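You operate a simulated robot arm through the tools that you are given. There is no shell and no other tool.

You run a simulated robot arm. Do the job below in one go: nothing can be reset, and whatever is moved stays where it is left.

Task
Lock both latches, then load the silver rail with the purple and gold weights.
Fine: move the slider to 3; the rail stays in the rail rest. Set down upright: what you pick out.
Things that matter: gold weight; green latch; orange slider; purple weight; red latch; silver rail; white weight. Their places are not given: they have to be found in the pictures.

Only the result counts: the job must be done as asked and must still hold three seconds after the hand-in. Knocking over, shifting, dropping, spilling or breaking anything else fails it.

Robot
A 7-joint arm with a two-finger parallel gripper, fixed in place. Base frame: the origin is at the foot of the arm, x ahead of it, y to its left, z up; the work surface is at about z = 0.8. Readings come in m, degrees, newtons and seconds.
Its first joint turns from -149.0 to 149.0 degrees. Payload 3.5 kg.
Tool frame: the origin (TCP) lies between the finger pads and is the grasp point; the fingertips stand 0.023 m ahead of it; z points along the fingers, y is the line along which they close. The gripper opens to 0.094 m. The fingers are 0.038 m wide and 0.01 m thick; the gripper's body (0.054 by 0.096 m) begins 0.039 m behind the TCP.
Orientation is that of the tool frame in the base frame, as [roll, pitch, yaw] about the fixed x, y, z axes, in that order (R = Rz(yaw) Ry(pitch) Rx(roll)). With the fingers straight down and closing along the base's y, the tool's x points along the base's -x, its y along +y and its z along -z.

Tools
- The arm moves only by the tool send_rows. Its argument "rows" is a list that holds one entry, the list of rows, each a list of 7 numbers: the shift along the base's x, y, z in m, then the turn, a rotation vector about the base's x, y, z in degrees, then the finger opening in m, from 0 to 0.094. In form: [[[tx, ty, tz, rx, ry, rz, jaw], ...]]. A call has 1 to 20 rows; each row is the pose to reach, as a shift and turn from the pose commanded when the call began. Each row takes 0.2 s and may step no farther than 0.05 m and 8.6 degrees from the row before; otherwise, or with a gripper value out of range, the whole call is refused. Where a pose cannot be reached the arm comes as near as it can. A force on the tool above 40 N (or 10 N above the force at the start of the call, whichever is more), or a blocked arm, ends the call early, and 0.2 s more pass. The fingers move at their own pace (about 0.153 m/s each) and stop on an object; they squeeze with about 36 N. The grip force told is the motor's: it shows also when the fingers shut on nothing. Time passes only in rows, and 0.2 s behind the last, so rows that repeat a pose let the fingers close. It gives the time, the measured TCP pose, the force on the tool (base axes), the opening and the grip force at its end, in the units of the frame above (readings bear some noise), with the torque about the TCP (base axes, N m) and any sound that the robot's microphone picked up.
- Cameras (640 x 400 px; columns grow to the right, rows downward): "scene" is fixed at [0.0483, -0.4993, 1.5803]; the picture's right is [0.84, -0.54, 0.00], its down [-0.23, -0.36, -0.91] and it looks along [0.49, 0.76, -0.42] (base axes); focal length 312 px, centre (320, 200). "wrist" rides on the gripper at [0.086, 0.016, -0.074] in the tool frame; the picture's right is [-0.18, 0.98, 0.00], its down [-0.58, -0.11, -0.81] and it looks along [-0.79, -0.15, 0.59] (tool axes); focal length 243 px, centre (320, 200).
- snapshot(camera): a new picture of that camera. No time passes.
- point_at(camera, pixels): there is no depth. For up to 12 entries [column, row, z] of the newest picture of that camera ("zoom" is the newest enlarged one), the place [x, y] in the base frame at which the ray of that pixel passes the height z, good to about 0.002 m. No time passes.
- enlarge(camera, box): a new picture of the part [left, top, right, bottom] of that camera's present view, enlarged. No time passes.
- job_done(): hands the job in; it is judged then, once.

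Open the gripper and draw the arm clear of the work before you hand the job in, unless the task says otherwise.

The tools are called after "Call:" as name(argument=value, ...) on one line, values as JSON. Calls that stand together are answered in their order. send_rows: Moves the arm, as the interface text tells. Its arguments: {"type":"object","properties":{"rows":{"type":"array"}},"required":["rows"]} The other tools are called the same way: snapshot (camera) takes a picture; point_at (camera, pixels) gives the place at which the rays of pixels pass given heights; enlarge (camera, box) takes an enlarged picture of a part of a camera's view; job_done () hands the job in.

At the start:

```text
time_s: 0.0
tcp_pos: [0.8383, 0.7096, 1.1809]
orientation: [-179.9, 0.0, 180.0]
contact_force: [0.4, 0.1, 0.0]
moment: [0.01, 0.02, 0.01]
width: 0.0938
grasp_force: 0.1
```

scene: 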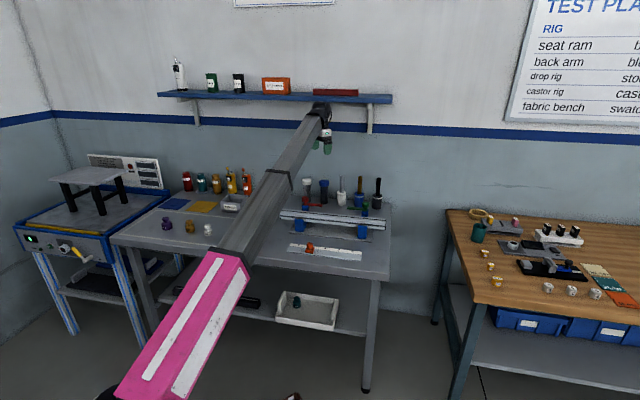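
wrist: 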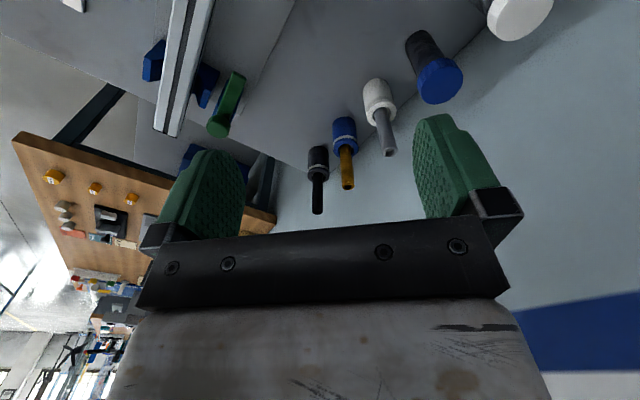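

The scene shows the grey bench with weights near (165-210, 225), a silver rail near (330, 220), and a slider near (310, 248). I'll enlarge those regions to look closely.

Call:
enlarge(camera="scene", box=[260, 170, 400, 270])

Call:
enlarge(camera="scene", box=[130, 160, 270, 260])

```text
4.00 times, centred on (330, 220) of scene
```

zoom: 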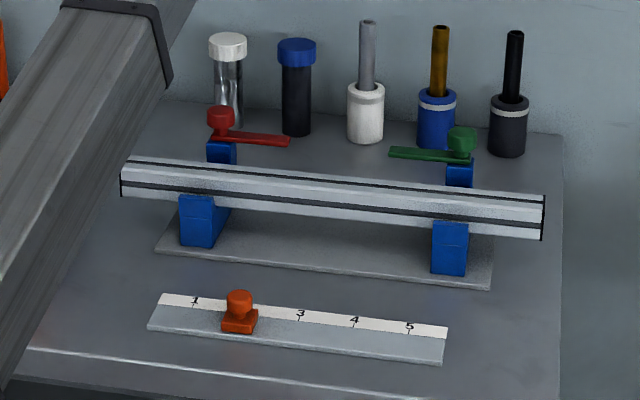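

```text
4.00 times, centred on (200, 210) of scene
```

zoom: 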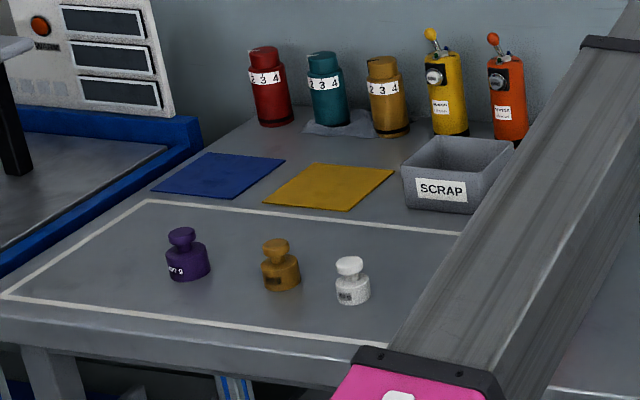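

The rail lies in two blue rests, with the red latch (zoom 250,135) and green latch (430,153) unlocked beside it. The slider stands at about 2. I'll measure the main points on the table plane.

Call:
point_at(camera="scene", pixels=[[287, 252.5, 0.8], [360.75, 260.5, 0.8], [361.75, 251.75, 0.8], [290.5, 243.25, 0.8], [298.75, 231.25, 0.8], [362, 238.25, 0.8], [167, 228.75, 0.8], [190.25, 231.75, 0.8], [208, 235, 0.8], [280.5, 214, 0.9], [386, 224, 0.9], [309.5, 252, 0.8]])

Call:
snapshot(camera="wrist")

```text
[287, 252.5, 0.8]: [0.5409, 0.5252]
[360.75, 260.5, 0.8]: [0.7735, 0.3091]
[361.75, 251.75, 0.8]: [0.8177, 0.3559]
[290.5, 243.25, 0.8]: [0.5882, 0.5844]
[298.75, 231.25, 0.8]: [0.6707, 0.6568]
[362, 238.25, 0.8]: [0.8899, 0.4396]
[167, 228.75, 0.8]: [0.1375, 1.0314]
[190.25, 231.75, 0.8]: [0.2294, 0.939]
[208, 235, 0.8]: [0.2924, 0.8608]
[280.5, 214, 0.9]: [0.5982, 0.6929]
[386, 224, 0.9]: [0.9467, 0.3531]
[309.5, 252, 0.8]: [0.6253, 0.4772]
```

```text
taken
```

wrist: 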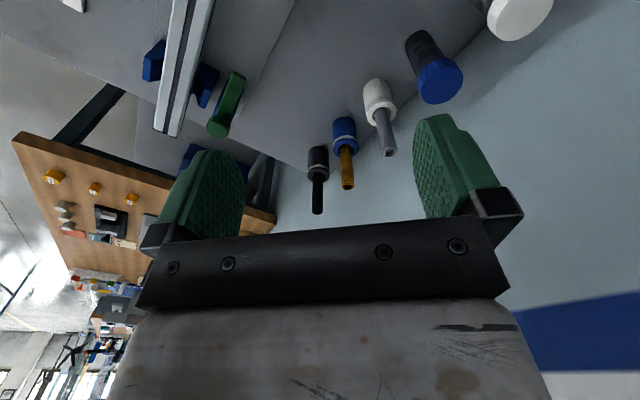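

I need finer detail of the latches, the rail and the slider, so I'll enlarge each closely.

Call:
enlarge(camera="scene", box=[295, 190, 345, 221])

Call:
enlarge(camera="scene", box=[340, 195, 395, 245])

Call:
enlarge(camera="scene", box=[280, 235, 370, 270])

```text
12.80 times, centred on (320, 206) of scene
```

zoom: 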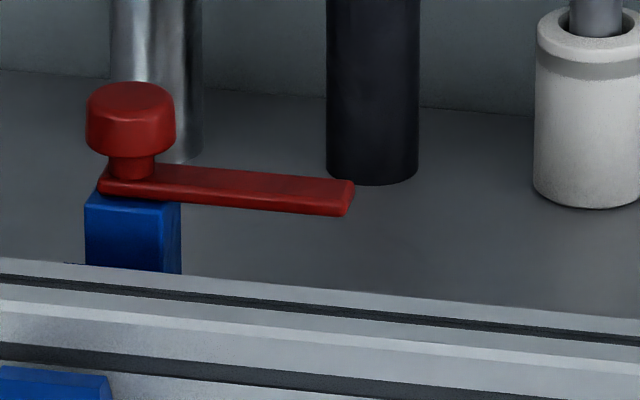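

```text
8.00 times, centred on (368, 220) of scene
```

zoom: 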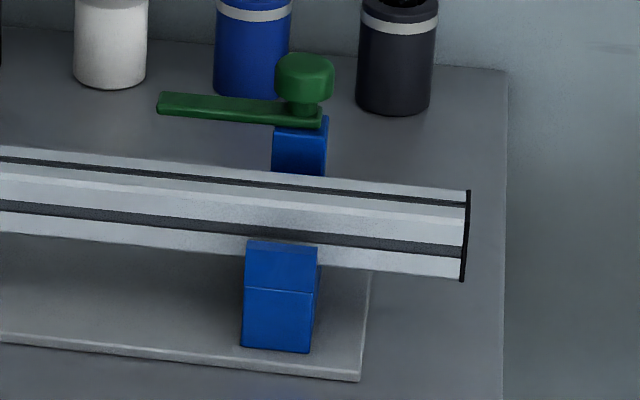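

```text
7.11 times, centred on (325, 252) of scene
```

zoom: 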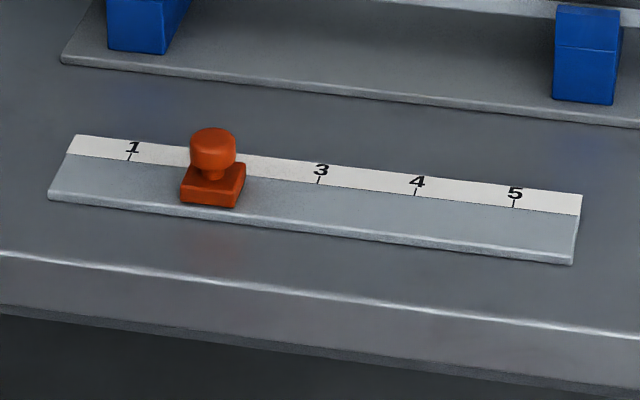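

The latches have a knob over a pivot post, with a flat arm that must swing about 90° over the rail. I'll move the wrist camera to look down on the rig, turning the tool +45° to line up with the rail.

Call:
send_rows(rows=[[[-0.0235, -0.031, 0.006, 0, 0, 5.6, 0.094], [-0.047, -0.0625, 0.0125, 0, 0, 11.2, 0.094], [-0.0705, -0.094, 0.019, 0, 0, 16.8, 0.094], [-0.094, -0.125, 0.025, 0, 0, 22.5, 0.094], [-0.1175, -0.156, 0.031, 0, 0, 28.1, 0.094], [-0.141, -0.1875, 0.0375, 0, 0, 33.7, 0.094], [-0.1645, -0.219, 0.044, 0, 0, 39.4, 0.094], [-0.188, -0.25, 0.05, 0, 0, 45, 0.094], [-0.188, -0.25, 0.05, 0, 0, 45, 0.094]]])

```text
time_s: 1.0
tcp_pos: [0.7522, 0.5924, 1.2044]
orientation: [179.8, 0.4, -160.6]
contact_force: [-6.8, 15.4, -3.3]
moment: [-1.35, -0.91, -1.64]
width: 0.0936
grasp_force: 0.0
stopped in row 4: the force on the tool passed its limit at 80 N (the readings are from after the stop); the commanded pose is now the measured one
```

The move stopped with an 80 N force spike, so I need to see what was touched before going on.

Call:
snapshot(camera="scene")

Call:
snapshot(camera="wrist")

```text
taken
```

scene: 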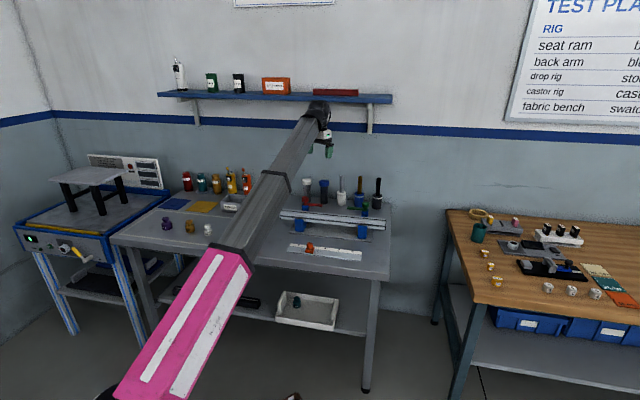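

```text
taken
```

wrist: 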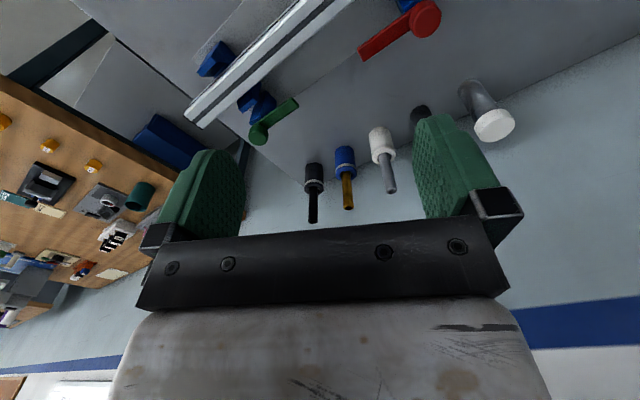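

I'll enlarge around the gripper and the shelf to see whether the wrist touched the shelf.

Call:
enlarge(camera="scene", box=[270, 70, 400, 170])

Call:
enlarge(camera="scene", box=[150, 50, 290, 130])

```text
4.00 times, centred on (335, 120) of scene
```

zoom: 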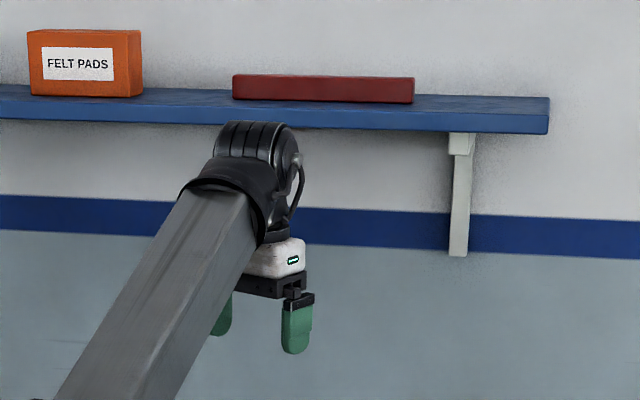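

```text
4.57 times, centred on (220, 90) of scene
```

zoom: 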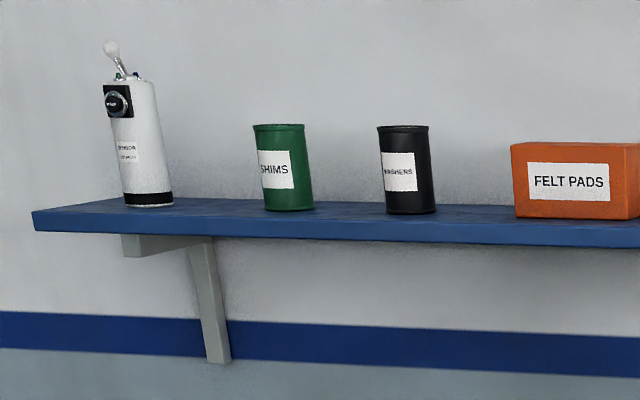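

The force and torque together put the contact line about at the wrist camera mount, pushed sideways. That means the camera mount touched the arm's own forearm as I turned; nothing on the bench or shelf looks disturbed. I'll turn the other way, to yaw 135°, which takes the camera away from the forearm.

Call:
send_rows(rows=[[[0, 0, 0, 0, 0, -5, 0.094], [0, 0, 0, 0, 0, -12, 0.094], [-0.01, 0.01, 0, 0, 0, -19.4, 0.094], [-0.02, 0.02, 0, 0, 0, -27, 0.094], [-0.035, 0.03, 0.004, 0, 0, -34.5, 0.094], [-0.05, 0.038, 0.008, 0, 0, -42, 0.094], [-0.065, 0.045, 0.012, 0, 0, -49.5, 0.094], [-0.08, 0.052, 0.016, 0, 0, -57, 0.094], [-0.092, 0.058, 0.016, 0, 0, -64.4, 0.094], [-0.092, 0.058, 0.016, 0, 0, -64.4, 0.094]]])

```text
time_s: 3.2
tcp_pos: [0.6601, 0.6529, 1.2191]
orientation: [179.2, 0.3, 135.2]
contact_force: [-0.5, 0.2, 0.2]
moment: [0.01, 0.01, -0.03]
width: 0.094
grasp_force: 0.0
```

The arm is clear now with almost no force. I'll look at the rig from this side.

Call:
snapshot(camera="wrist")

Call:
snapshot(camera="scene")

```text
taken
```

wrist: 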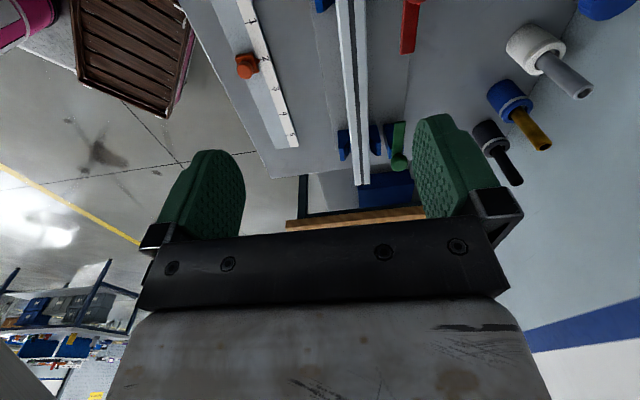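

```text
taken
```

scene: 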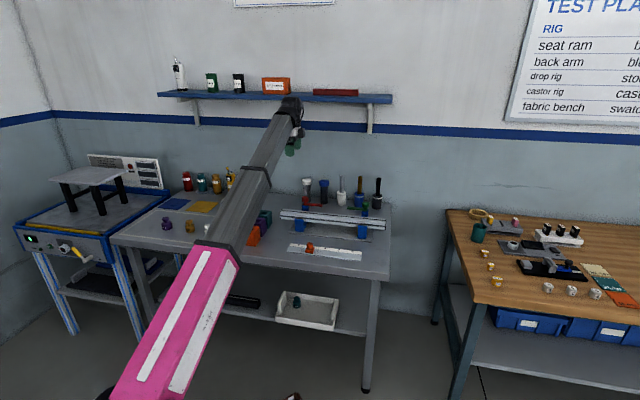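

The rig appears at the top of the wrist picture, so I'll back off about 0.14 m to bring the whole rig into view. Something orange and purple also shows behind the arm at scene (258,230), so I'll enlarge that first.

Call:
enlarge(camera="scene", box=[230, 180, 310, 260])

Call:
send_rows(rows=[[[-0.025, 0.025, 0.0, 0, 0, 0, 0.094], [-0.05, 0.05, 0, 0, 0, 0, 0.094], [-0.075, 0.075, 0.0, 0, 0, 0, 0.094], [-0.1, 0.1, 0.0, 0, 0, 0, 0.094], [-0.1, 0.1, 0.0, 0, 0, 0, 0.094]]])

Call:
snapshot(camera="wrist")

Call:
snapshot(camera="scene")

```text
5.00 times, centred on (270, 220) of scene
```

zoom: 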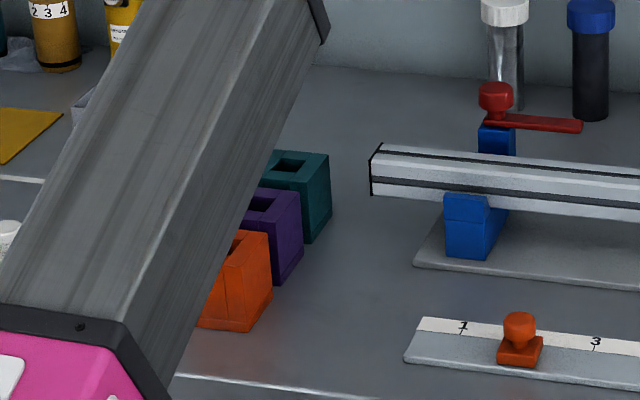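

```text
time_s: 4.4
tcp_pos: [0.5596, 0.7512, 1.2218]
orientation: [179.1, 0.2, 135.2]
contact_force: [0.0, 0.1, 0.3]
moment: [0.0, 0.0, -0.03]
width: 0.094
grasp_force: 0.0
```

```text
taken
```

wrist: 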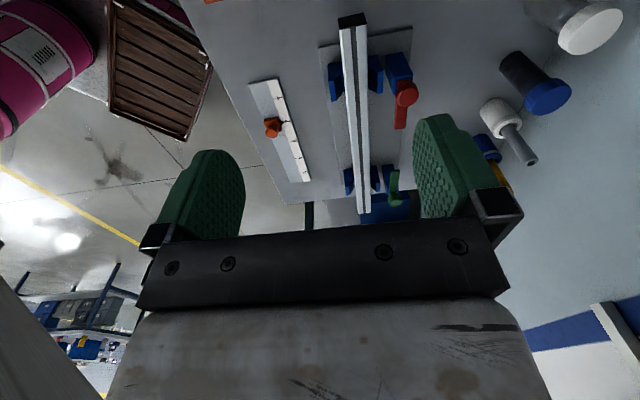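

```text
taken
```

scene: 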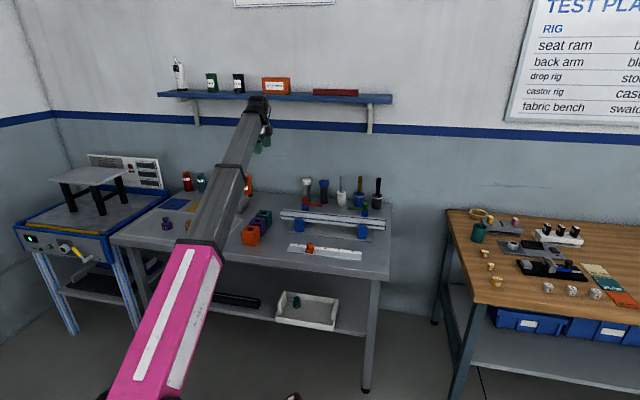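

The whole rig is in the wrist view now: slider scale at left, rail in the middle, red latch (405,95) and green latch (395,185). I'll enlarge it.

Call:
enlarge(camera="wrist", box=[310, 0, 438, 80])

Call:
enlarge(camera="wrist", box=[320, 130, 448, 220])

Call:
enlarge(camera="wrist", box=[230, 60, 358, 220])

Call:
enlarge(camera="wrist", box=[310, 40, 438, 140])

```text
5.00 times, centred on (374, 40) of wrist
```

zoom: 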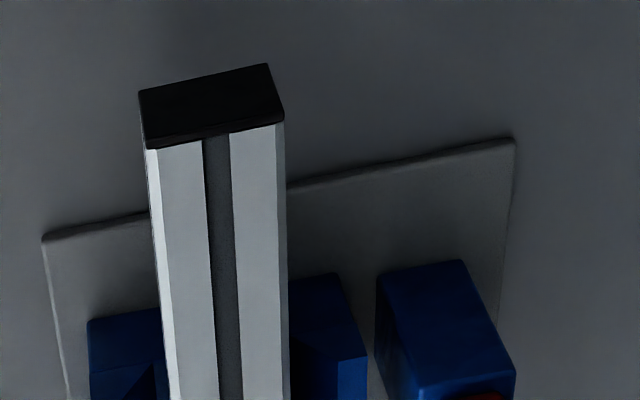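

```text
4.44 times, centred on (384, 175) of wrist
```

zoom: 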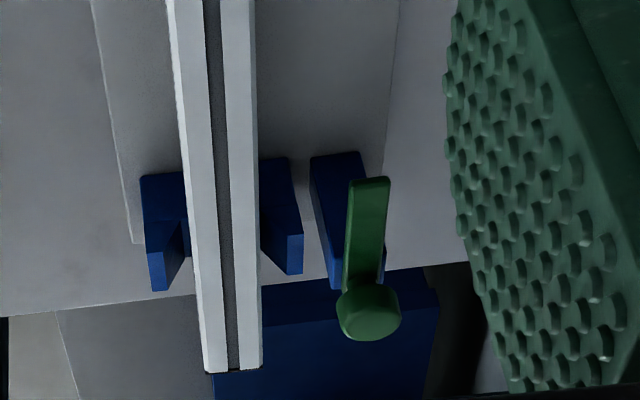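

```text
2.50 times, centred on (294, 140) of wrist
```

zoom: 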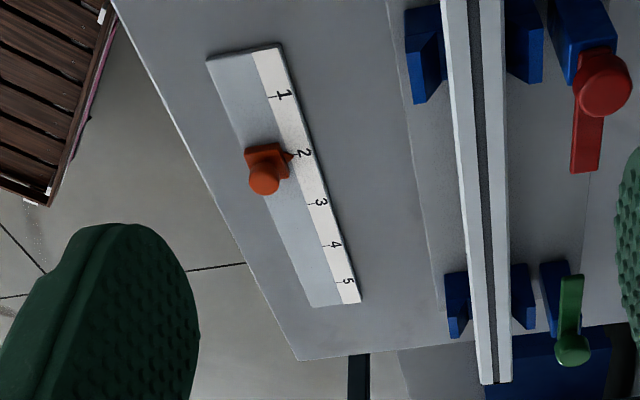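

```text
4.00 times, centred on (374, 90) of wrist
```

zoom: 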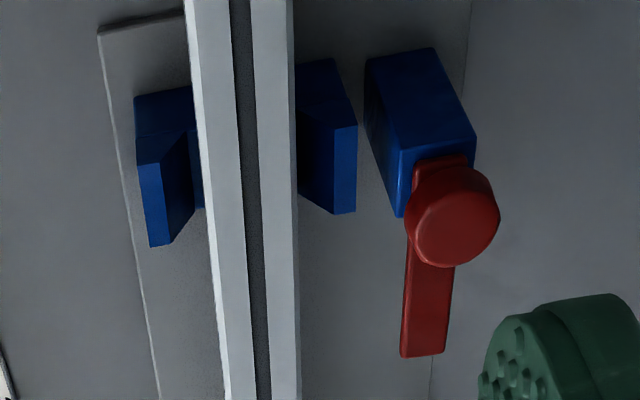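

I'll triangulate heights by crossing scene and wrist rays for the red knob top, the green knob top and the rail's left end.

Call:
point_at(camera="scene", pixels=[[305.23, 197.95, 0.88], [305.23, 197.95, 0.92], [305.23, 197.95, 0.96], [282, 208.6, 0.84], [282, 208.6, 0.88], [282, 208.6, 0.92], [366, 203.5, 0.88], [366, 203.5, 0.92], [366, 203.5, 0.96]])

Call:
point_at(camera="wrist", pixels=[[407, 95.25, 0.88], [407, 95.25, 0.92], [407, 95.25, 0.96], [366.8, 24.4, 0.84], [366.8, 24.4, 0.88], [366.8, 24.4, 0.92], [395.3, 203, 0.88], [395.3, 203, 0.92], [395.3, 203, 0.96]])

Call:
enlarge(camera="scene", box=[235, 200, 299, 240])

Call:
enlarge(camera="scene", box=[345, 190, 393, 220])

```text
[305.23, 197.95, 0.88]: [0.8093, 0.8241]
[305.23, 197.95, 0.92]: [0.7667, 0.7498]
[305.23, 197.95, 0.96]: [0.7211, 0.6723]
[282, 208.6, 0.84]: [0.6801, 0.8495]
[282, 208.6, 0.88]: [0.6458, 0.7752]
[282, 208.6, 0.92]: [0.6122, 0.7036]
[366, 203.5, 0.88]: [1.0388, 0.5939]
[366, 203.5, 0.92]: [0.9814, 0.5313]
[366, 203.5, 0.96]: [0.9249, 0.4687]
```

```text
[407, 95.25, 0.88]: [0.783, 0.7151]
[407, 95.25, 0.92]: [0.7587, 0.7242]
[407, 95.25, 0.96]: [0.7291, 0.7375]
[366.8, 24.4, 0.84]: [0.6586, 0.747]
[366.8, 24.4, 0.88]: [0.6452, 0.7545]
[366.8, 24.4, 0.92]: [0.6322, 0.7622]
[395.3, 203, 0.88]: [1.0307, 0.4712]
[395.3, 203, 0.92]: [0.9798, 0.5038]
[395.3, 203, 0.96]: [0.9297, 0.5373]
```

```text
10.00 times, centred on (267, 220) of scene
```

zoom: 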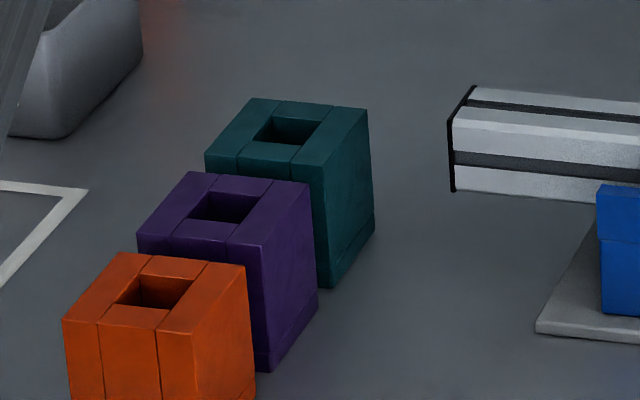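

```text
13.33 times, centred on (369, 205) of scene
```

zoom: 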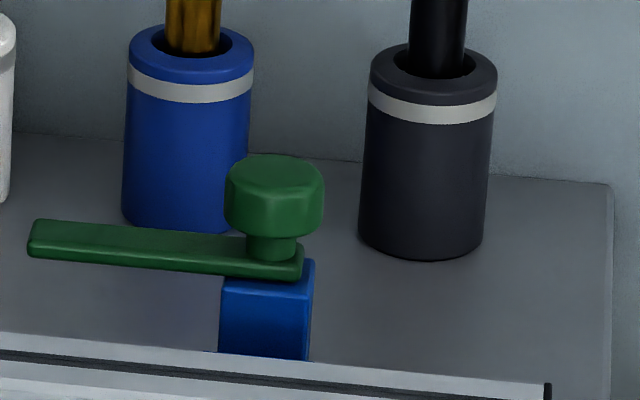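

Triangulation puts the red knob top at about (0.752, 0.727, 0.932), the green at (0.965, 0.513, 0.932) and the rail top at about z 0.889. Next I'll measure the rail edges, latch arm tips, scale and neighbouring bottles.

Call:
point_at(camera="wrist", pixels=[[366.8, 24.4, 0.889], [339.6, 29.6, 0.889], [358.0, 213, 0.889], [370.8, 213, 0.889], [394.5, 129, 0.908], [405, 128, 0.908], [391.3, 170.4, 0.908], [399.8, 170.4, 0.908]])

Call:
point_at(camera="scene", pixels=[[307, 203, 0.8], [324.2, 203.8, 0.8], [341.3, 205.8, 0.8], [359.3, 206.5, 0.8], [377, 209.2, 0.8], [347.3, 205.5, 0.908], [347.5, 207.5, 0.904], [286, 212.4, 0.889], [385.5, 218.7, 0.889], [387, 222, 0.889]])

```text
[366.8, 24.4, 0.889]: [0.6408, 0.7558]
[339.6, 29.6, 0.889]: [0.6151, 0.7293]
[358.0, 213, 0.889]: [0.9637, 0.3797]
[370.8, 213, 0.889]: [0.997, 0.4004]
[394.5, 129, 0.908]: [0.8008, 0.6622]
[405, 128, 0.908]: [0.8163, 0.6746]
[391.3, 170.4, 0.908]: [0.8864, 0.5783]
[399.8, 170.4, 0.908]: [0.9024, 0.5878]
```

```text
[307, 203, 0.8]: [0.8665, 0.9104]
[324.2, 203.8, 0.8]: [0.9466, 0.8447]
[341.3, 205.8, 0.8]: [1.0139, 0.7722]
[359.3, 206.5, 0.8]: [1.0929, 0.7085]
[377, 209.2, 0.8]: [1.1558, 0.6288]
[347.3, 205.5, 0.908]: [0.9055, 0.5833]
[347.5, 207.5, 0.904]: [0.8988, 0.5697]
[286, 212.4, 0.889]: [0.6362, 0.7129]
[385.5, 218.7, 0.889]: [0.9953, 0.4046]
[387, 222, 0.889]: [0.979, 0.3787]
```

The latch pivots are about 0.30 m apart, parallel to the rail, which is 0.5 m long with its top at z≈0.889. I'll move above the red knob at a safe height, fingers closing across the latch arm, to check the reach there.

Call:
send_rows(rows=[[[0.03, -0.004, -0.02, 0, 0, 0, 0.07], [0.065, -0.008, -0.04, 0, 0, 0, 0.07], [0.1, -0.012, -0.065, 0, 0, 0, 0.07], [0.135, -0.018, -0.09, 0, 0, 0, 0.07], [0.165, -0.022, -0.12, 0, 0, 0, 0.07], [0.192, -0.024, -0.152, 0, 0, 0, 0.07], [0.192, -0.024, -0.172, 0, 0, 0, 0.07], [0.192, -0.024, -0.172, 0, 0, 0, 0.07]]])

Call:
snapshot(camera="wrist")

Call:
snapshot(camera="scene")

```text
time_s: 6.2
tcp_pos: [0.7501, 0.7283, 1.0478]
orientation: [179.8, 0.2, 135.4]
contact_force: [0.3, -0.1, -0.2]
moment: [0.01, 0.03, 0.04]
width: 0.0698
grasp_force: 0.1
```

```text
taken
```

wrist: 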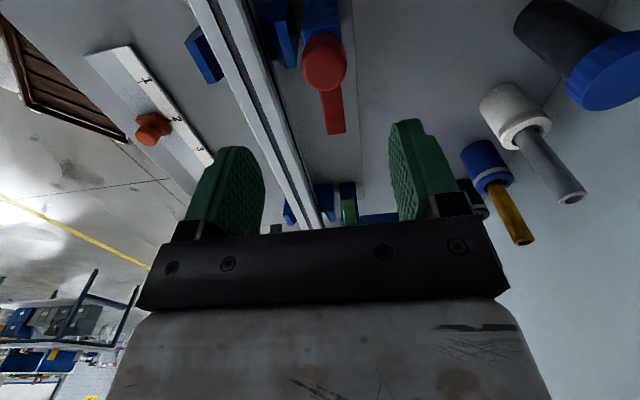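

```text
taken
```

scene: 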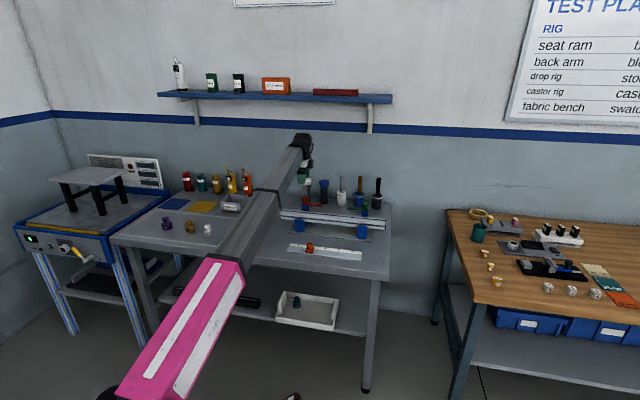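

The pose above the knob is reachable with no force. I'll check the knob's position from this closer view, with the knob's face near (324,65).

Call:
enlarge(camera="wrist", box=[260, 0, 400, 140])

Call:
point_at(camera="wrist", pixels=[[324, 66, 0.932], [324, 70, 0.932], [336, 133, 0.906], [345, 205, 0.906]])

```text
2.86 times, centred on (330, 70) of wrist
```

zoom: 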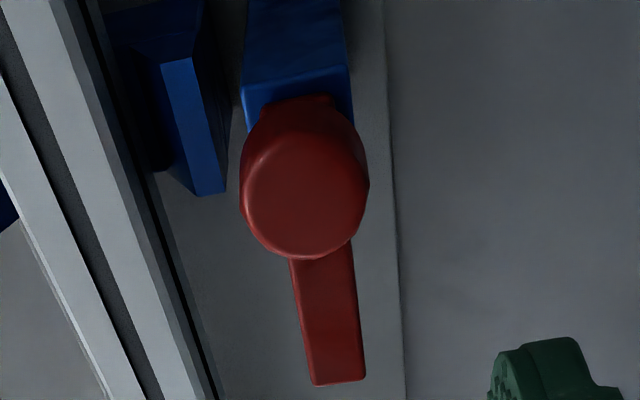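

```text
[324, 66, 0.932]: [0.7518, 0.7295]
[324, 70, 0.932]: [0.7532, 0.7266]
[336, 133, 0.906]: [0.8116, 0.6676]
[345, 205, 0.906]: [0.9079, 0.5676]
```

The knob centre is at about (0.753, 0.7265). I'll descend until the fingertips straddle the knob at z≈0.91, with the TCP at 0.934.

Call:
send_rows(rows=[[[0.003, -0.002, -0.03, 0, 0, 0, 0.07], [0.003, -0.002, -0.06, 0, 0, 0, 0.07], [0.003, -0.002, -0.085, 0, 0, 0, 0.07], [0.003, -0.002, -0.1, 0, 0, 0, 0.07], [0.003, -0.002, -0.114, 0, 0, 0, 0.07], [0.003, -0.002, -0.114, 0, 0, 0, 0.07]]])

Call:
snapshot(camera="wrist")

Call:
enlarge(camera="scene", box=[270, 150, 370, 230])

```text
time_s: 7.6
tcp_pos: [0.755, 0.7255, 0.9345]
orientation: [179.9, 0.3, 135.2]
contact_force: [-0.4, 0.6, -0.2]
moment: [-0.03, 0.02, 0.01]
width: 0.0701
grasp_force: 0.0
```

```text
taken
```

wrist: 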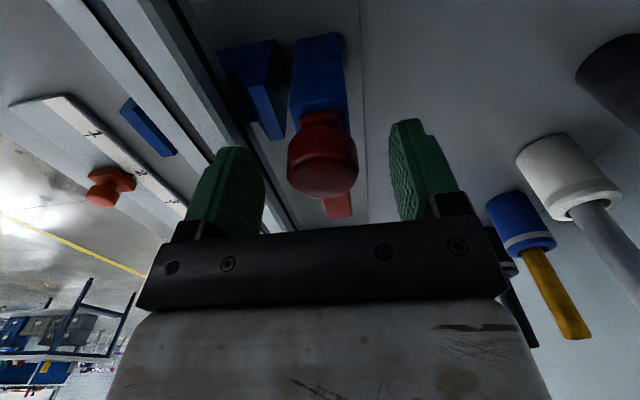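

```text
5.00 times, centred on (320, 190) of scene
```

zoom: 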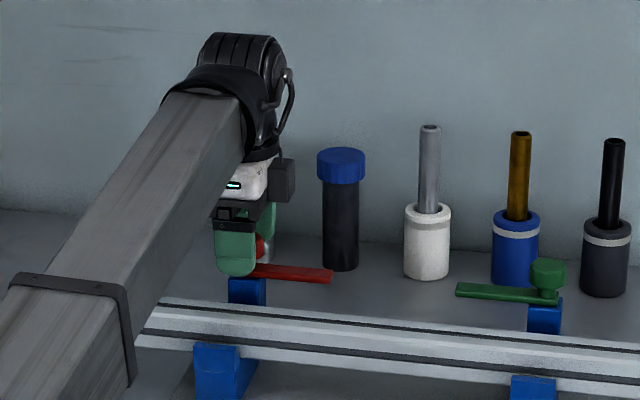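

The knob at (323,160) sits between the pads, well centred. I'll close the fingers on it.

Call:
send_rows(rows=[[[0, 0, 0, 0, 0, 0, 0.04], [0, 0, 0, 0, 0, 0, 0.02], [0, 0, 0, 0, 0, 0, 0.02], [0, 0, 0, 0, 0, 0, 0.02]]])

Call:
snapshot(camera="wrist")

```text
time_s: 8.6
tcp_pos: [0.7562, 0.7261, 0.9355]
orientation: [179.7, 0.1, 135.3]
contact_force: [9.9, 10.3, 1.3]
moment: [-0.17, 0.27, -0.02]
width: 0.0358
grasp_force: 45.2
```

```text
taken
```

wrist: 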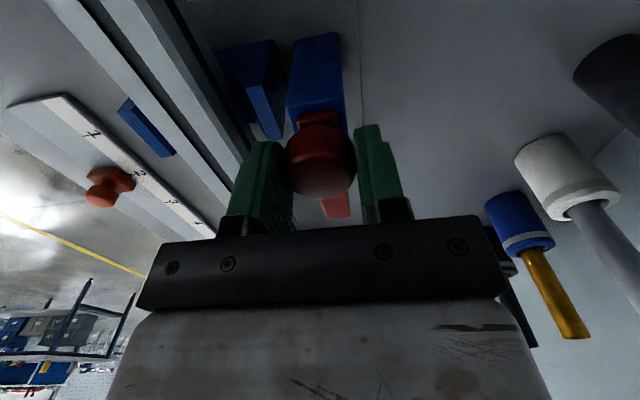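

The knob is gripped at width 0.0358 with a small side load along +n. I'll shift about 1.4 mm to ease the load and begin turning clockwise (about -z), watching the force and sound.

Call:
send_rows(rows=[[[0.001, 0.001, 0, 0, 0, 0, 0.02], [0.001, 0.001, 0, 0, 0, -5, 0.02], [0.001, 0.001, 0, 0, 0, -10, 0.02], [0.001, 0.001, 0, 0, 0, -15, 0.02], [0.001, 0.001, 0, 0, 0, -20, 0.02], [0.001, 0.001, 0, 0, 0, -25, 0.02]]])

Call:
snapshot(camera="wrist")

Call:
enlarge(camera="scene", box=[270, 150, 370, 230])

```text
time_s: 10.0
tcp_pos: [0.7543, 0.7261, 0.9344]
orientation: [179.9, 0.1, 110.2]
contact_force: [-3.9, -0.1, -5.5]
moment: [0.13, 0.76, -0.01]
width: 0.0357
grasp_force: 45.2
```

```text
taken
```

wrist: 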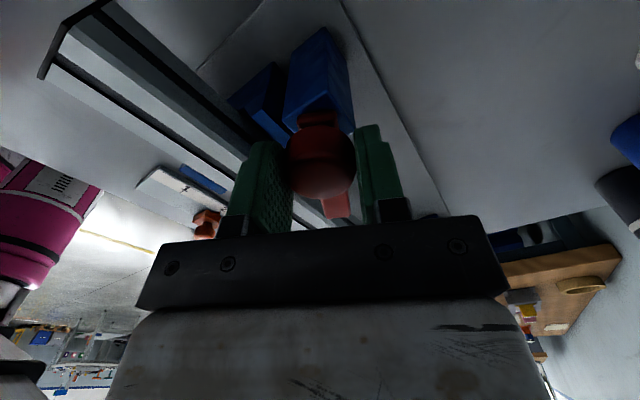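

```text
5.00 times, centred on (320, 190) of scene
```

zoom: 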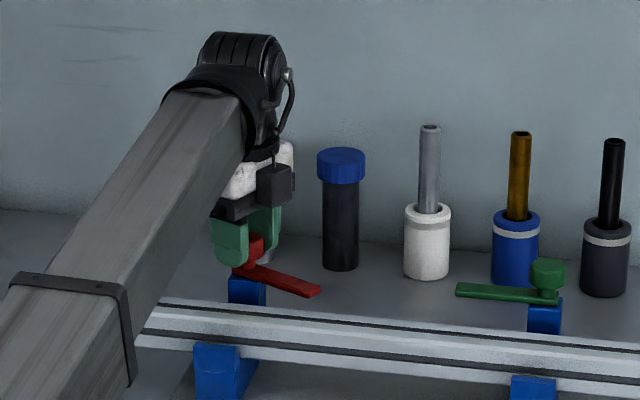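

The arm of the latch is turning with the gripper and forces are low. I'll continue another 55°.

Call:
send_rows(rows=[[[0, 0, 0, 0, 0, -5, 0.02], [0, 0, 0, 0, 0, -10, 0.02], [0, 0, 0, 0, 0, -15, 0.02], [0, 0, 0, 0, 0, -20, 0.02], [0, 0, 0, 0, 0, -25, 0.02], [0, 0, 0, 0, 0, -30, 0.02], [0, 0, 0, 0, 0, -35, 0.02], [0, 0, 0, 0, 0, -40, 0.02], [0, 0, 0, 0, 0, -45, 0.02], [0, 0, 0, 0, 0, -50, 0.02], [0, 0, 0, 0, 0, -55, 0.02]]])

Call:
enlarge(camera="scene", box=[270, 150, 370, 230])

```text
time_s: 12.4
tcp_pos: [0.755, 0.7257, 0.9347]
orientation: [179.8, 0.2, 55.2]
contact_force: [-19.1, 0.1, -6.9]
moment: [1.09, 0.17, 0.02]
width: 0.0362
grasp_force: 44.8
```

```text
5.00 times, centred on (320, 190) of scene
```

zoom: 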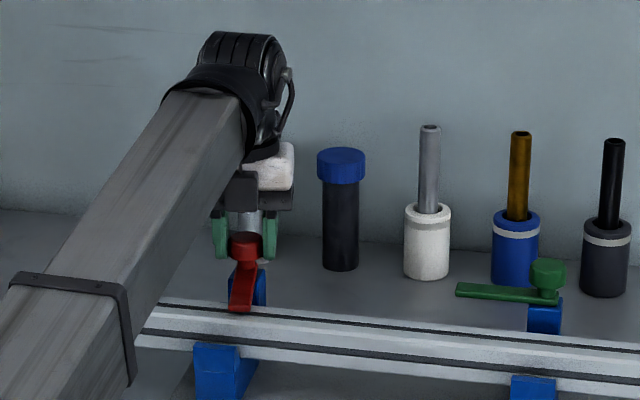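

The latch has turned 80°, with a 19 N side pull toward -x. I'll shift 3 mm to relieve it and finish the last 10°.

Call:
send_rows(rows=[[[-0.0015, 0, 0, 0, 0, 0, 0.02], [-0.003, 0, 0, 0, 0, -3, 0.02], [-0.003, 0, 0, 0, 0, -6, 0.02], [-0.003, 0, 0, 0, 0, -8, 0.02], [-0.003, 0, 0, 0, 0, -10, 0.02], [-0.003, 0, 0, 0, 0, -10, 0.02]]])

Call:
enlarge(camera="scene", box=[290, 180, 340, 230])

Call:
snapshot(camera="wrist")

```text
time_s: 13.8
tcp_pos: [0.7543, 0.7259, 0.9345]
orientation: [179.6, 0.0, 49.3]
contact_force: [13.5, 8.7, 4.7]
moment: [-0.28, 0.63, -0.02]
width: 0.036
grasp_force: 44.7
out of reach, approached as far as the arm can: row 5, 6
```

```text
8.00 times, centred on (315, 205) of scene
```

zoom: 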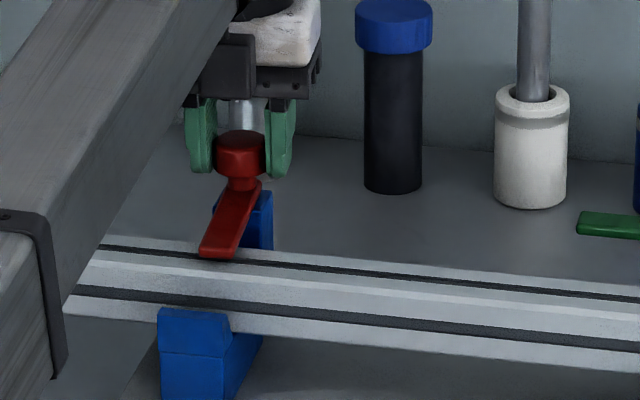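

```text
taken
```

wrist: 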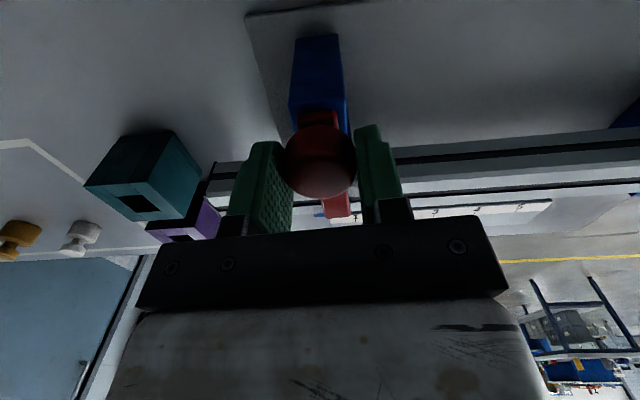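

The wrist reached its joint limit near yaw 49° with the latch at about 86°. I'll open, turn the gripper back 45°, re-grip the knob and finish turning until it meets its stop.

Call:
send_rows(rows=[[[0.001, 0, 0, 0, 0, 0, 0.07], [0.001, 0, 0, 0, 0, 0, 0.07], [0.001, 0, 0, 0, 0, 8, 0.07], [0.001, 0, 0, 0, 0, 16, 0.07], [0.001, 0, 0, 0, 0, 24, 0.07], [0.001, 0, 0, 0, 0, 32, 0.07], [0.001, 0, 0, 0, 0, 40, 0.07], [0.001, 0, 0, 0, 0, 45, 0.07], [0.001, 0, 0, 0, 0, 45, 0.07]]])

Call:
snapshot(camera="wrist")

Call:
enlarge(camera="scene", box=[290, 180, 340, 230])

```text
time_s: 15.8
tcp_pos: [0.7535, 0.7281, 0.9349]
orientation: [179.8, 0.2, 94.5]
contact_force: [0.1, 0.4, 0.7]
moment: [0.02, 0.05, 0.0]
width: 0.07
grasp_force: 0.0
```

```text
taken
```

wrist: 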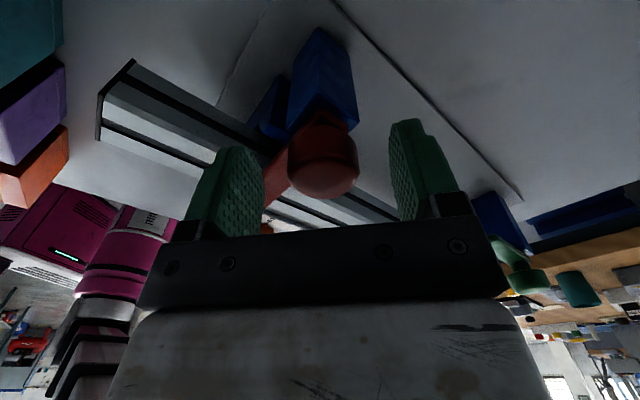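

```text
8.00 times, centred on (315, 205) of scene
```

zoom: 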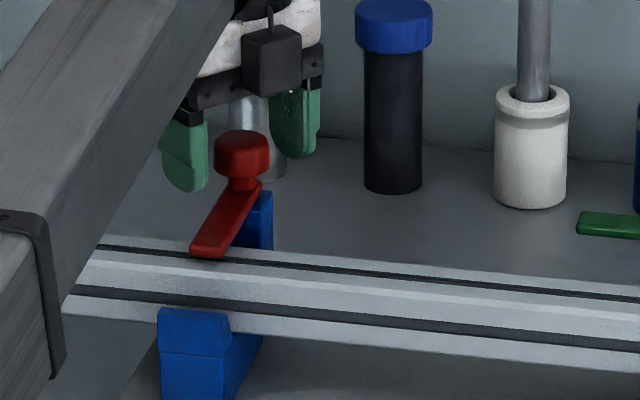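

After release the latch arm moved a little further by itself: its tip went from zoom (217,252) to (208,248), as if drawn into a detent. I'll measure its angle from the tip position.

Call:
enlarge(camera="scene", box=[292, 190, 322, 220])

Call:
enlarge(camera="wrist", box=[240, 80, 380, 220])

```text
13.33 times, centred on (307, 205) of scene
```

zoom: 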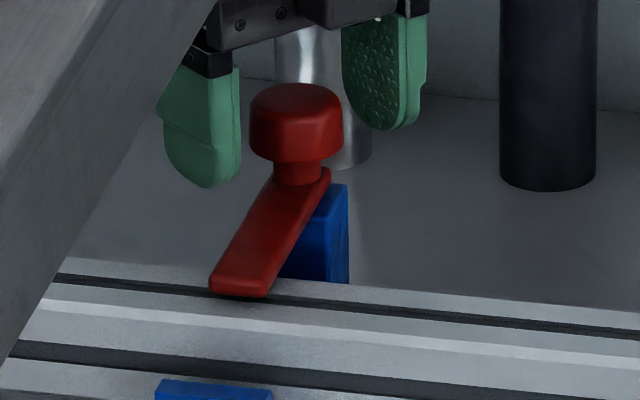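

```text
2.86 times, centred on (310, 150) of wrist
```

zoom: 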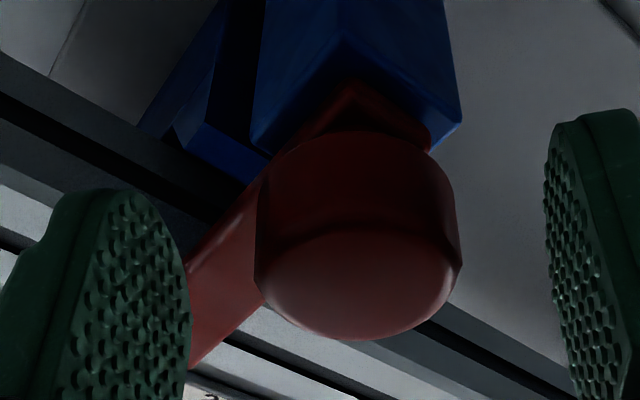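

I'll convert the two edges of the arm to base coordinates to get its direction.

Call:
point_at(camera="scene", pixels=[[303.62, 202.9, 0.907], [298.9, 210.63, 0.907], [307.7, 203.2, 0.907], [302.8, 211.3, 0.907]])

```text
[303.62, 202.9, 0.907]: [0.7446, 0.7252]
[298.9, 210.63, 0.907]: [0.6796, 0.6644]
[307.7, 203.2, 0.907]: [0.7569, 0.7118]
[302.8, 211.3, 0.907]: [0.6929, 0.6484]
```

The arm points at about 224–225°, square across the rail, so the red latch is closed (90°). I'll lift off and travel along to above the green knob, at yaw about 70°.

Call:
send_rows(rows=[[[0, 0, 0.04, 0, 0, 0, 0.07], [0, 0, 0.08, 0, 0, 0, 0.07], [0, 0, 0.115, 0, 0, 0, 0.07], [0.03, -0.03, 0.115, 0, 0, -4, 0.07], [0.06, -0.06, 0.115, 0, 0, -8, 0.07], [0.09, -0.09, 0.115, 0, 0, -12, 0.07], [0.12, -0.12, 0.115, 0, 0, -16, 0.07], [0.15, -0.15, 0.115, 0, 0, -20, 0.07], [0.18, -0.182, 0.115, 0, 0, -24, 0.07], [0.212, -0.214, 0.115, 0, 0, -24, 0.07], [0.212, -0.214, 0.115, 0, 0, -24, 0.07]]])

Call:
snapshot(camera="wrist")

Call:
snapshot(camera="scene")

```text
time_s: 18.2
tcp_pos: [0.9649, 0.5133, 1.0488]
orientation: [179.9, 0.2, 70.3]
contact_force: [0.5, -0.7, 0.1]
moment: [-0.01, 0.01, -0.01]
width: 0.0699
grasp_force: 0.1
```

```text
taken
```

wrist: 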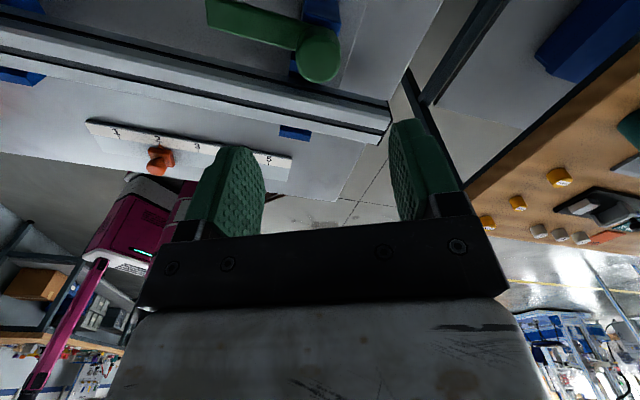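

```text
taken
```

scene: 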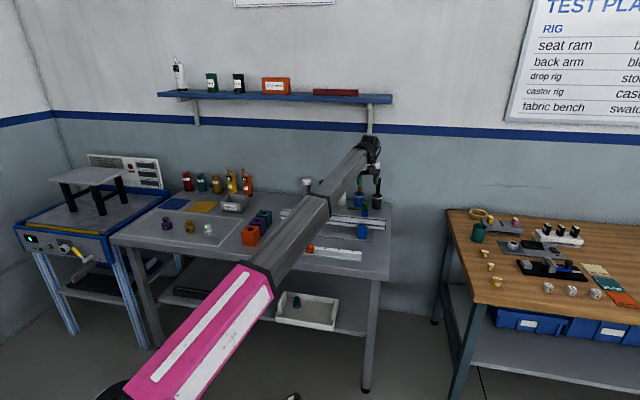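

The pose above the green knob is reachable; the knob shows at (320,57). I'll enlarge and measure its centre before descending.

Call:
enlarge(camera="wrist", box=[260, 0, 380, 100])

Call:
point_at(camera="wrist", pixels=[[319, 60, 0.932], [320, 63, 0.932], [210, 15, 0.907]])

```text
4.00 times, centred on (320, 50) of wrist
```

zoom: 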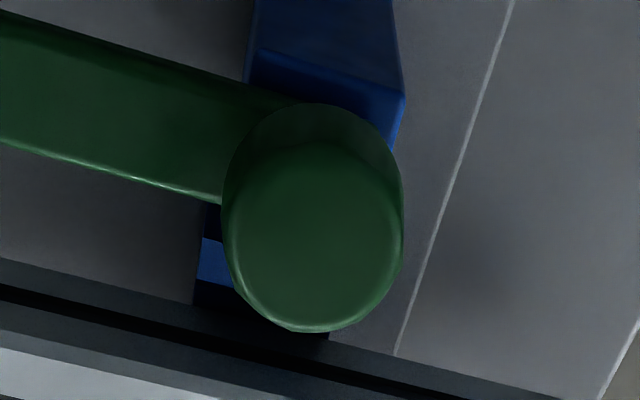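

```text
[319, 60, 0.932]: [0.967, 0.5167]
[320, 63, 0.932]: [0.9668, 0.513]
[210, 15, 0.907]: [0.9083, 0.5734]
```

The knob centre is at about (0.9665, 0.5145). I'll descend to TCP z 0.9345 with the fingers open.

Call:
send_rows(rows=[[[0.0015, 0.001, -0.03, 0, 0, 0, 0.07], [0.0015, 0.001, -0.06, 0, 0, 0, 0.07], [0.0015, 0.001, -0.085, 0, 0, 0, 0.07], [0.0015, 0.001, -0.1, 0, 0, 0, 0.07], [0.0015, 0.001, -0.1145, 0, 0, 0, 0.07], [0.0015, 0.001, -0.1145, 0, 0, 0, 0.07]]])

Call:
snapshot(camera="wrist")

Call:
enlarge(camera="scene", box=[330, 160, 400, 230])

```text
time_s: 19.6
tcp_pos: [0.9689, 0.5152, 0.9344]
orientation: [179.8, 0.3, 70.3]
contact_force: [0.2, 0.1, -1.1]
moment: [0.03, 0.0, 0.01]
width: 0.0703
grasp_force: 0.1
```

```text
taken
```

wrist: 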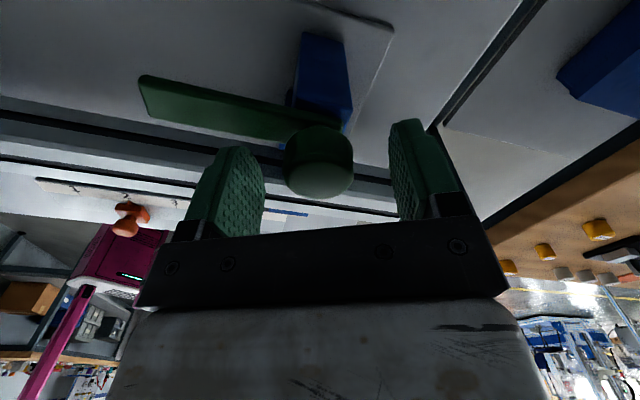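

```text
5.71 times, centred on (365, 195) of scene
```

zoom: 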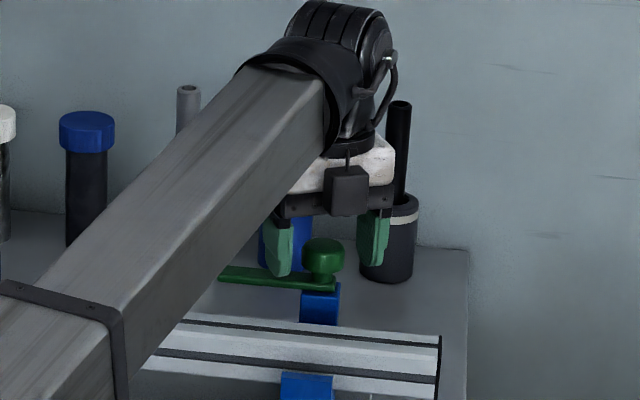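

The green knob (318,160) is between the pads with no contact force. I'll close on it.

Call:
send_rows(rows=[[[0, 0, 0, 0, 0, 0, 0.04], [0, 0, 0, 0, 0, 0, 0.02], [0, 0, 0, 0, 0, 0, 0.02], [0, 0, 0, 0, 0, 0, 0.02]]])

Call:
snapshot(camera="wrist")

```text
time_s: 20.6
tcp_pos: [0.968, 0.5153, 0.9345]
orientation: [179.9, 0.3, 70.3]
contact_force: [-6.8, 1.7, -1.3]
moment: [0.21, 0.8, -0.02]
width: 0.0356
grasp_force: 45.1
```

```text
taken
```

wrist: 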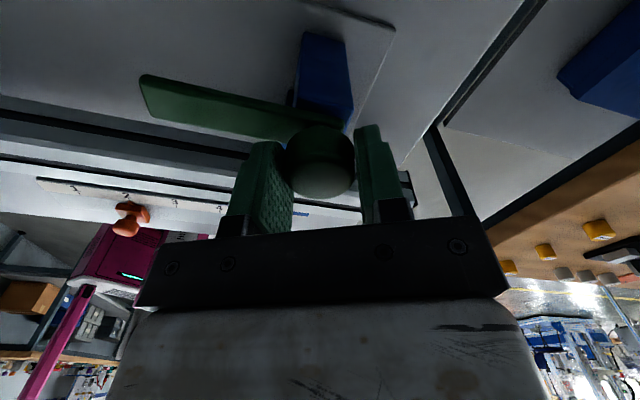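

The grip holds at width 0.0356 with only 7 N of side load. I'll turn counter-clockwise by 40°.

Call:
send_rows(rows=[[[-0.001, 0, 0, 0, 0, 5, 0.02], [-0.001, 0, 0, 0, 0, 10, 0.02], [-0.001, 0, 0, 0, 0, 15, 0.02], [-0.001, 0, 0, 0, 0, 20, 0.02], [-0.001, 0, 0, 0, 0, 25, 0.02], [-0.001, 0, 0, 0, 0, 30, 0.02], [-0.001, 0, 0, 0, 0, 35, 0.02], [-0.001, 0, 0, 0, 0, 40, 0.02]]])

Call:
snapshot(camera="wrist")

Call:
enlarge(camera="scene", box=[330, 160, 400, 230])

```text
time_s: 22.4
tcp_pos: [0.9662, 0.5133, 0.9362]
orientation: [179.8, 0.2, 110.4]
contact_force: [7.3, 16.8, -12.0]
moment: [0.1, 0.42, 0.0]
width: 0.0357
grasp_force: 45.1
```

```text
taken
```

wrist: 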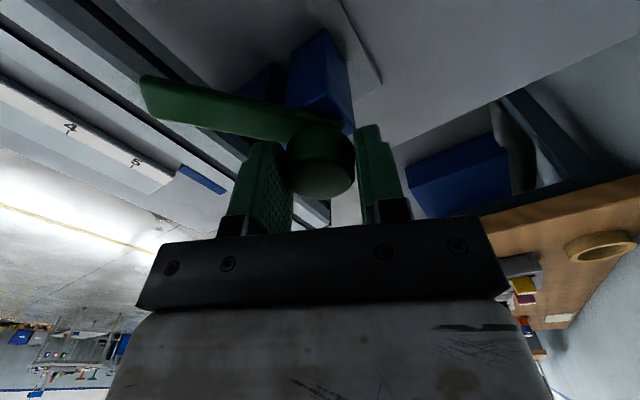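

```text
5.71 times, centred on (365, 195) of scene
```

zoom: 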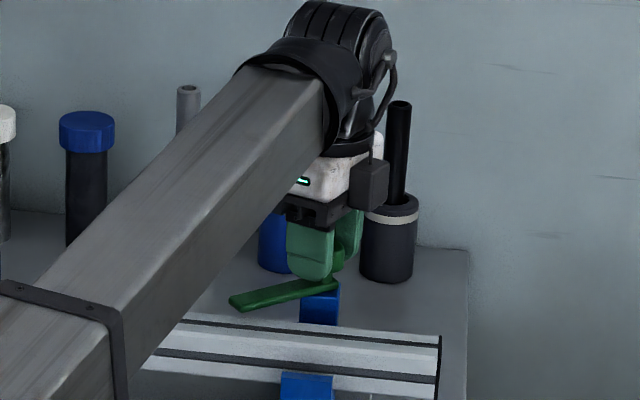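

The latch follows well at 40°, with about 18 N of side load. I'll shift (1, 2, -1) mm to relieve it and turn the remaining 50°.

Call:
send_rows(rows=[[[0.001, 0.002, -0.001, 0, 0, 5, 0.02], [0.001, 0.002, -0.001, 0, 0, 10, 0.02], [0.001, 0.002, -0.001, 0, 0, 15, 0.02], [0.001, 0.002, -0.001, 0, 0, 20, 0.02], [0.001, 0.002, -0.001, 0, 0, 25, 0.02], [0.001, 0.002, -0.001, 0, 0, 30, 0.02], [0.001, 0.002, -0.001, 0, 0, 35, 0.02], [0.001, 0.002, -0.001, 0, 0, 40, 0.02], [0.001, 0.002, -0.001, 0, 0, 45, 0.02], [0.001, 0.002, -0.001, 0, 0, 50, 0.02], [0.001, 0.002, -0.001, 0, 0, 50, 0.02]]])

Call:
snapshot(camera="wrist")

Call:
enlarge(camera="scene", box=[330, 160, 400, 230])

```text
time_s: 24.8
tcp_pos: [0.9672, 0.5151, 0.9341]
orientation: [179.7, 0.4, 160.4]
contact_force: [-4.0, -12.8, -2.2]
moment: [-1.0, -0.36, -0.2]
width: 0.0355
grasp_force: 44.8
```

```text
taken
```

wrist: 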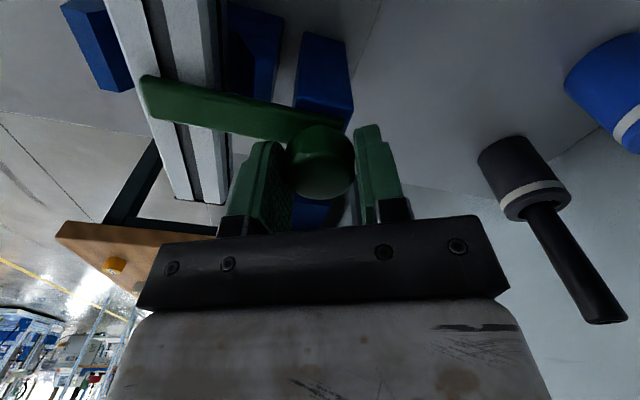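

```text
5.71 times, centred on (365, 195) of scene
```

zoom: 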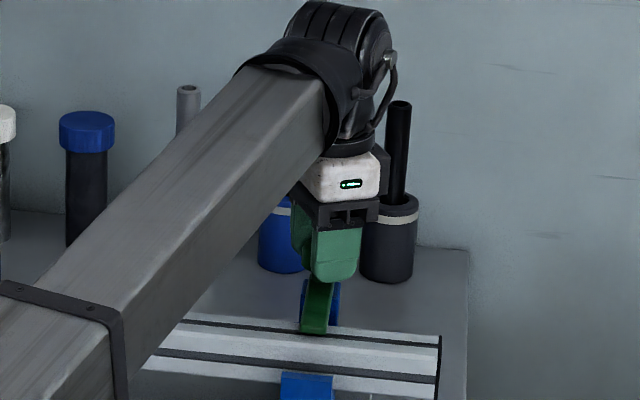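

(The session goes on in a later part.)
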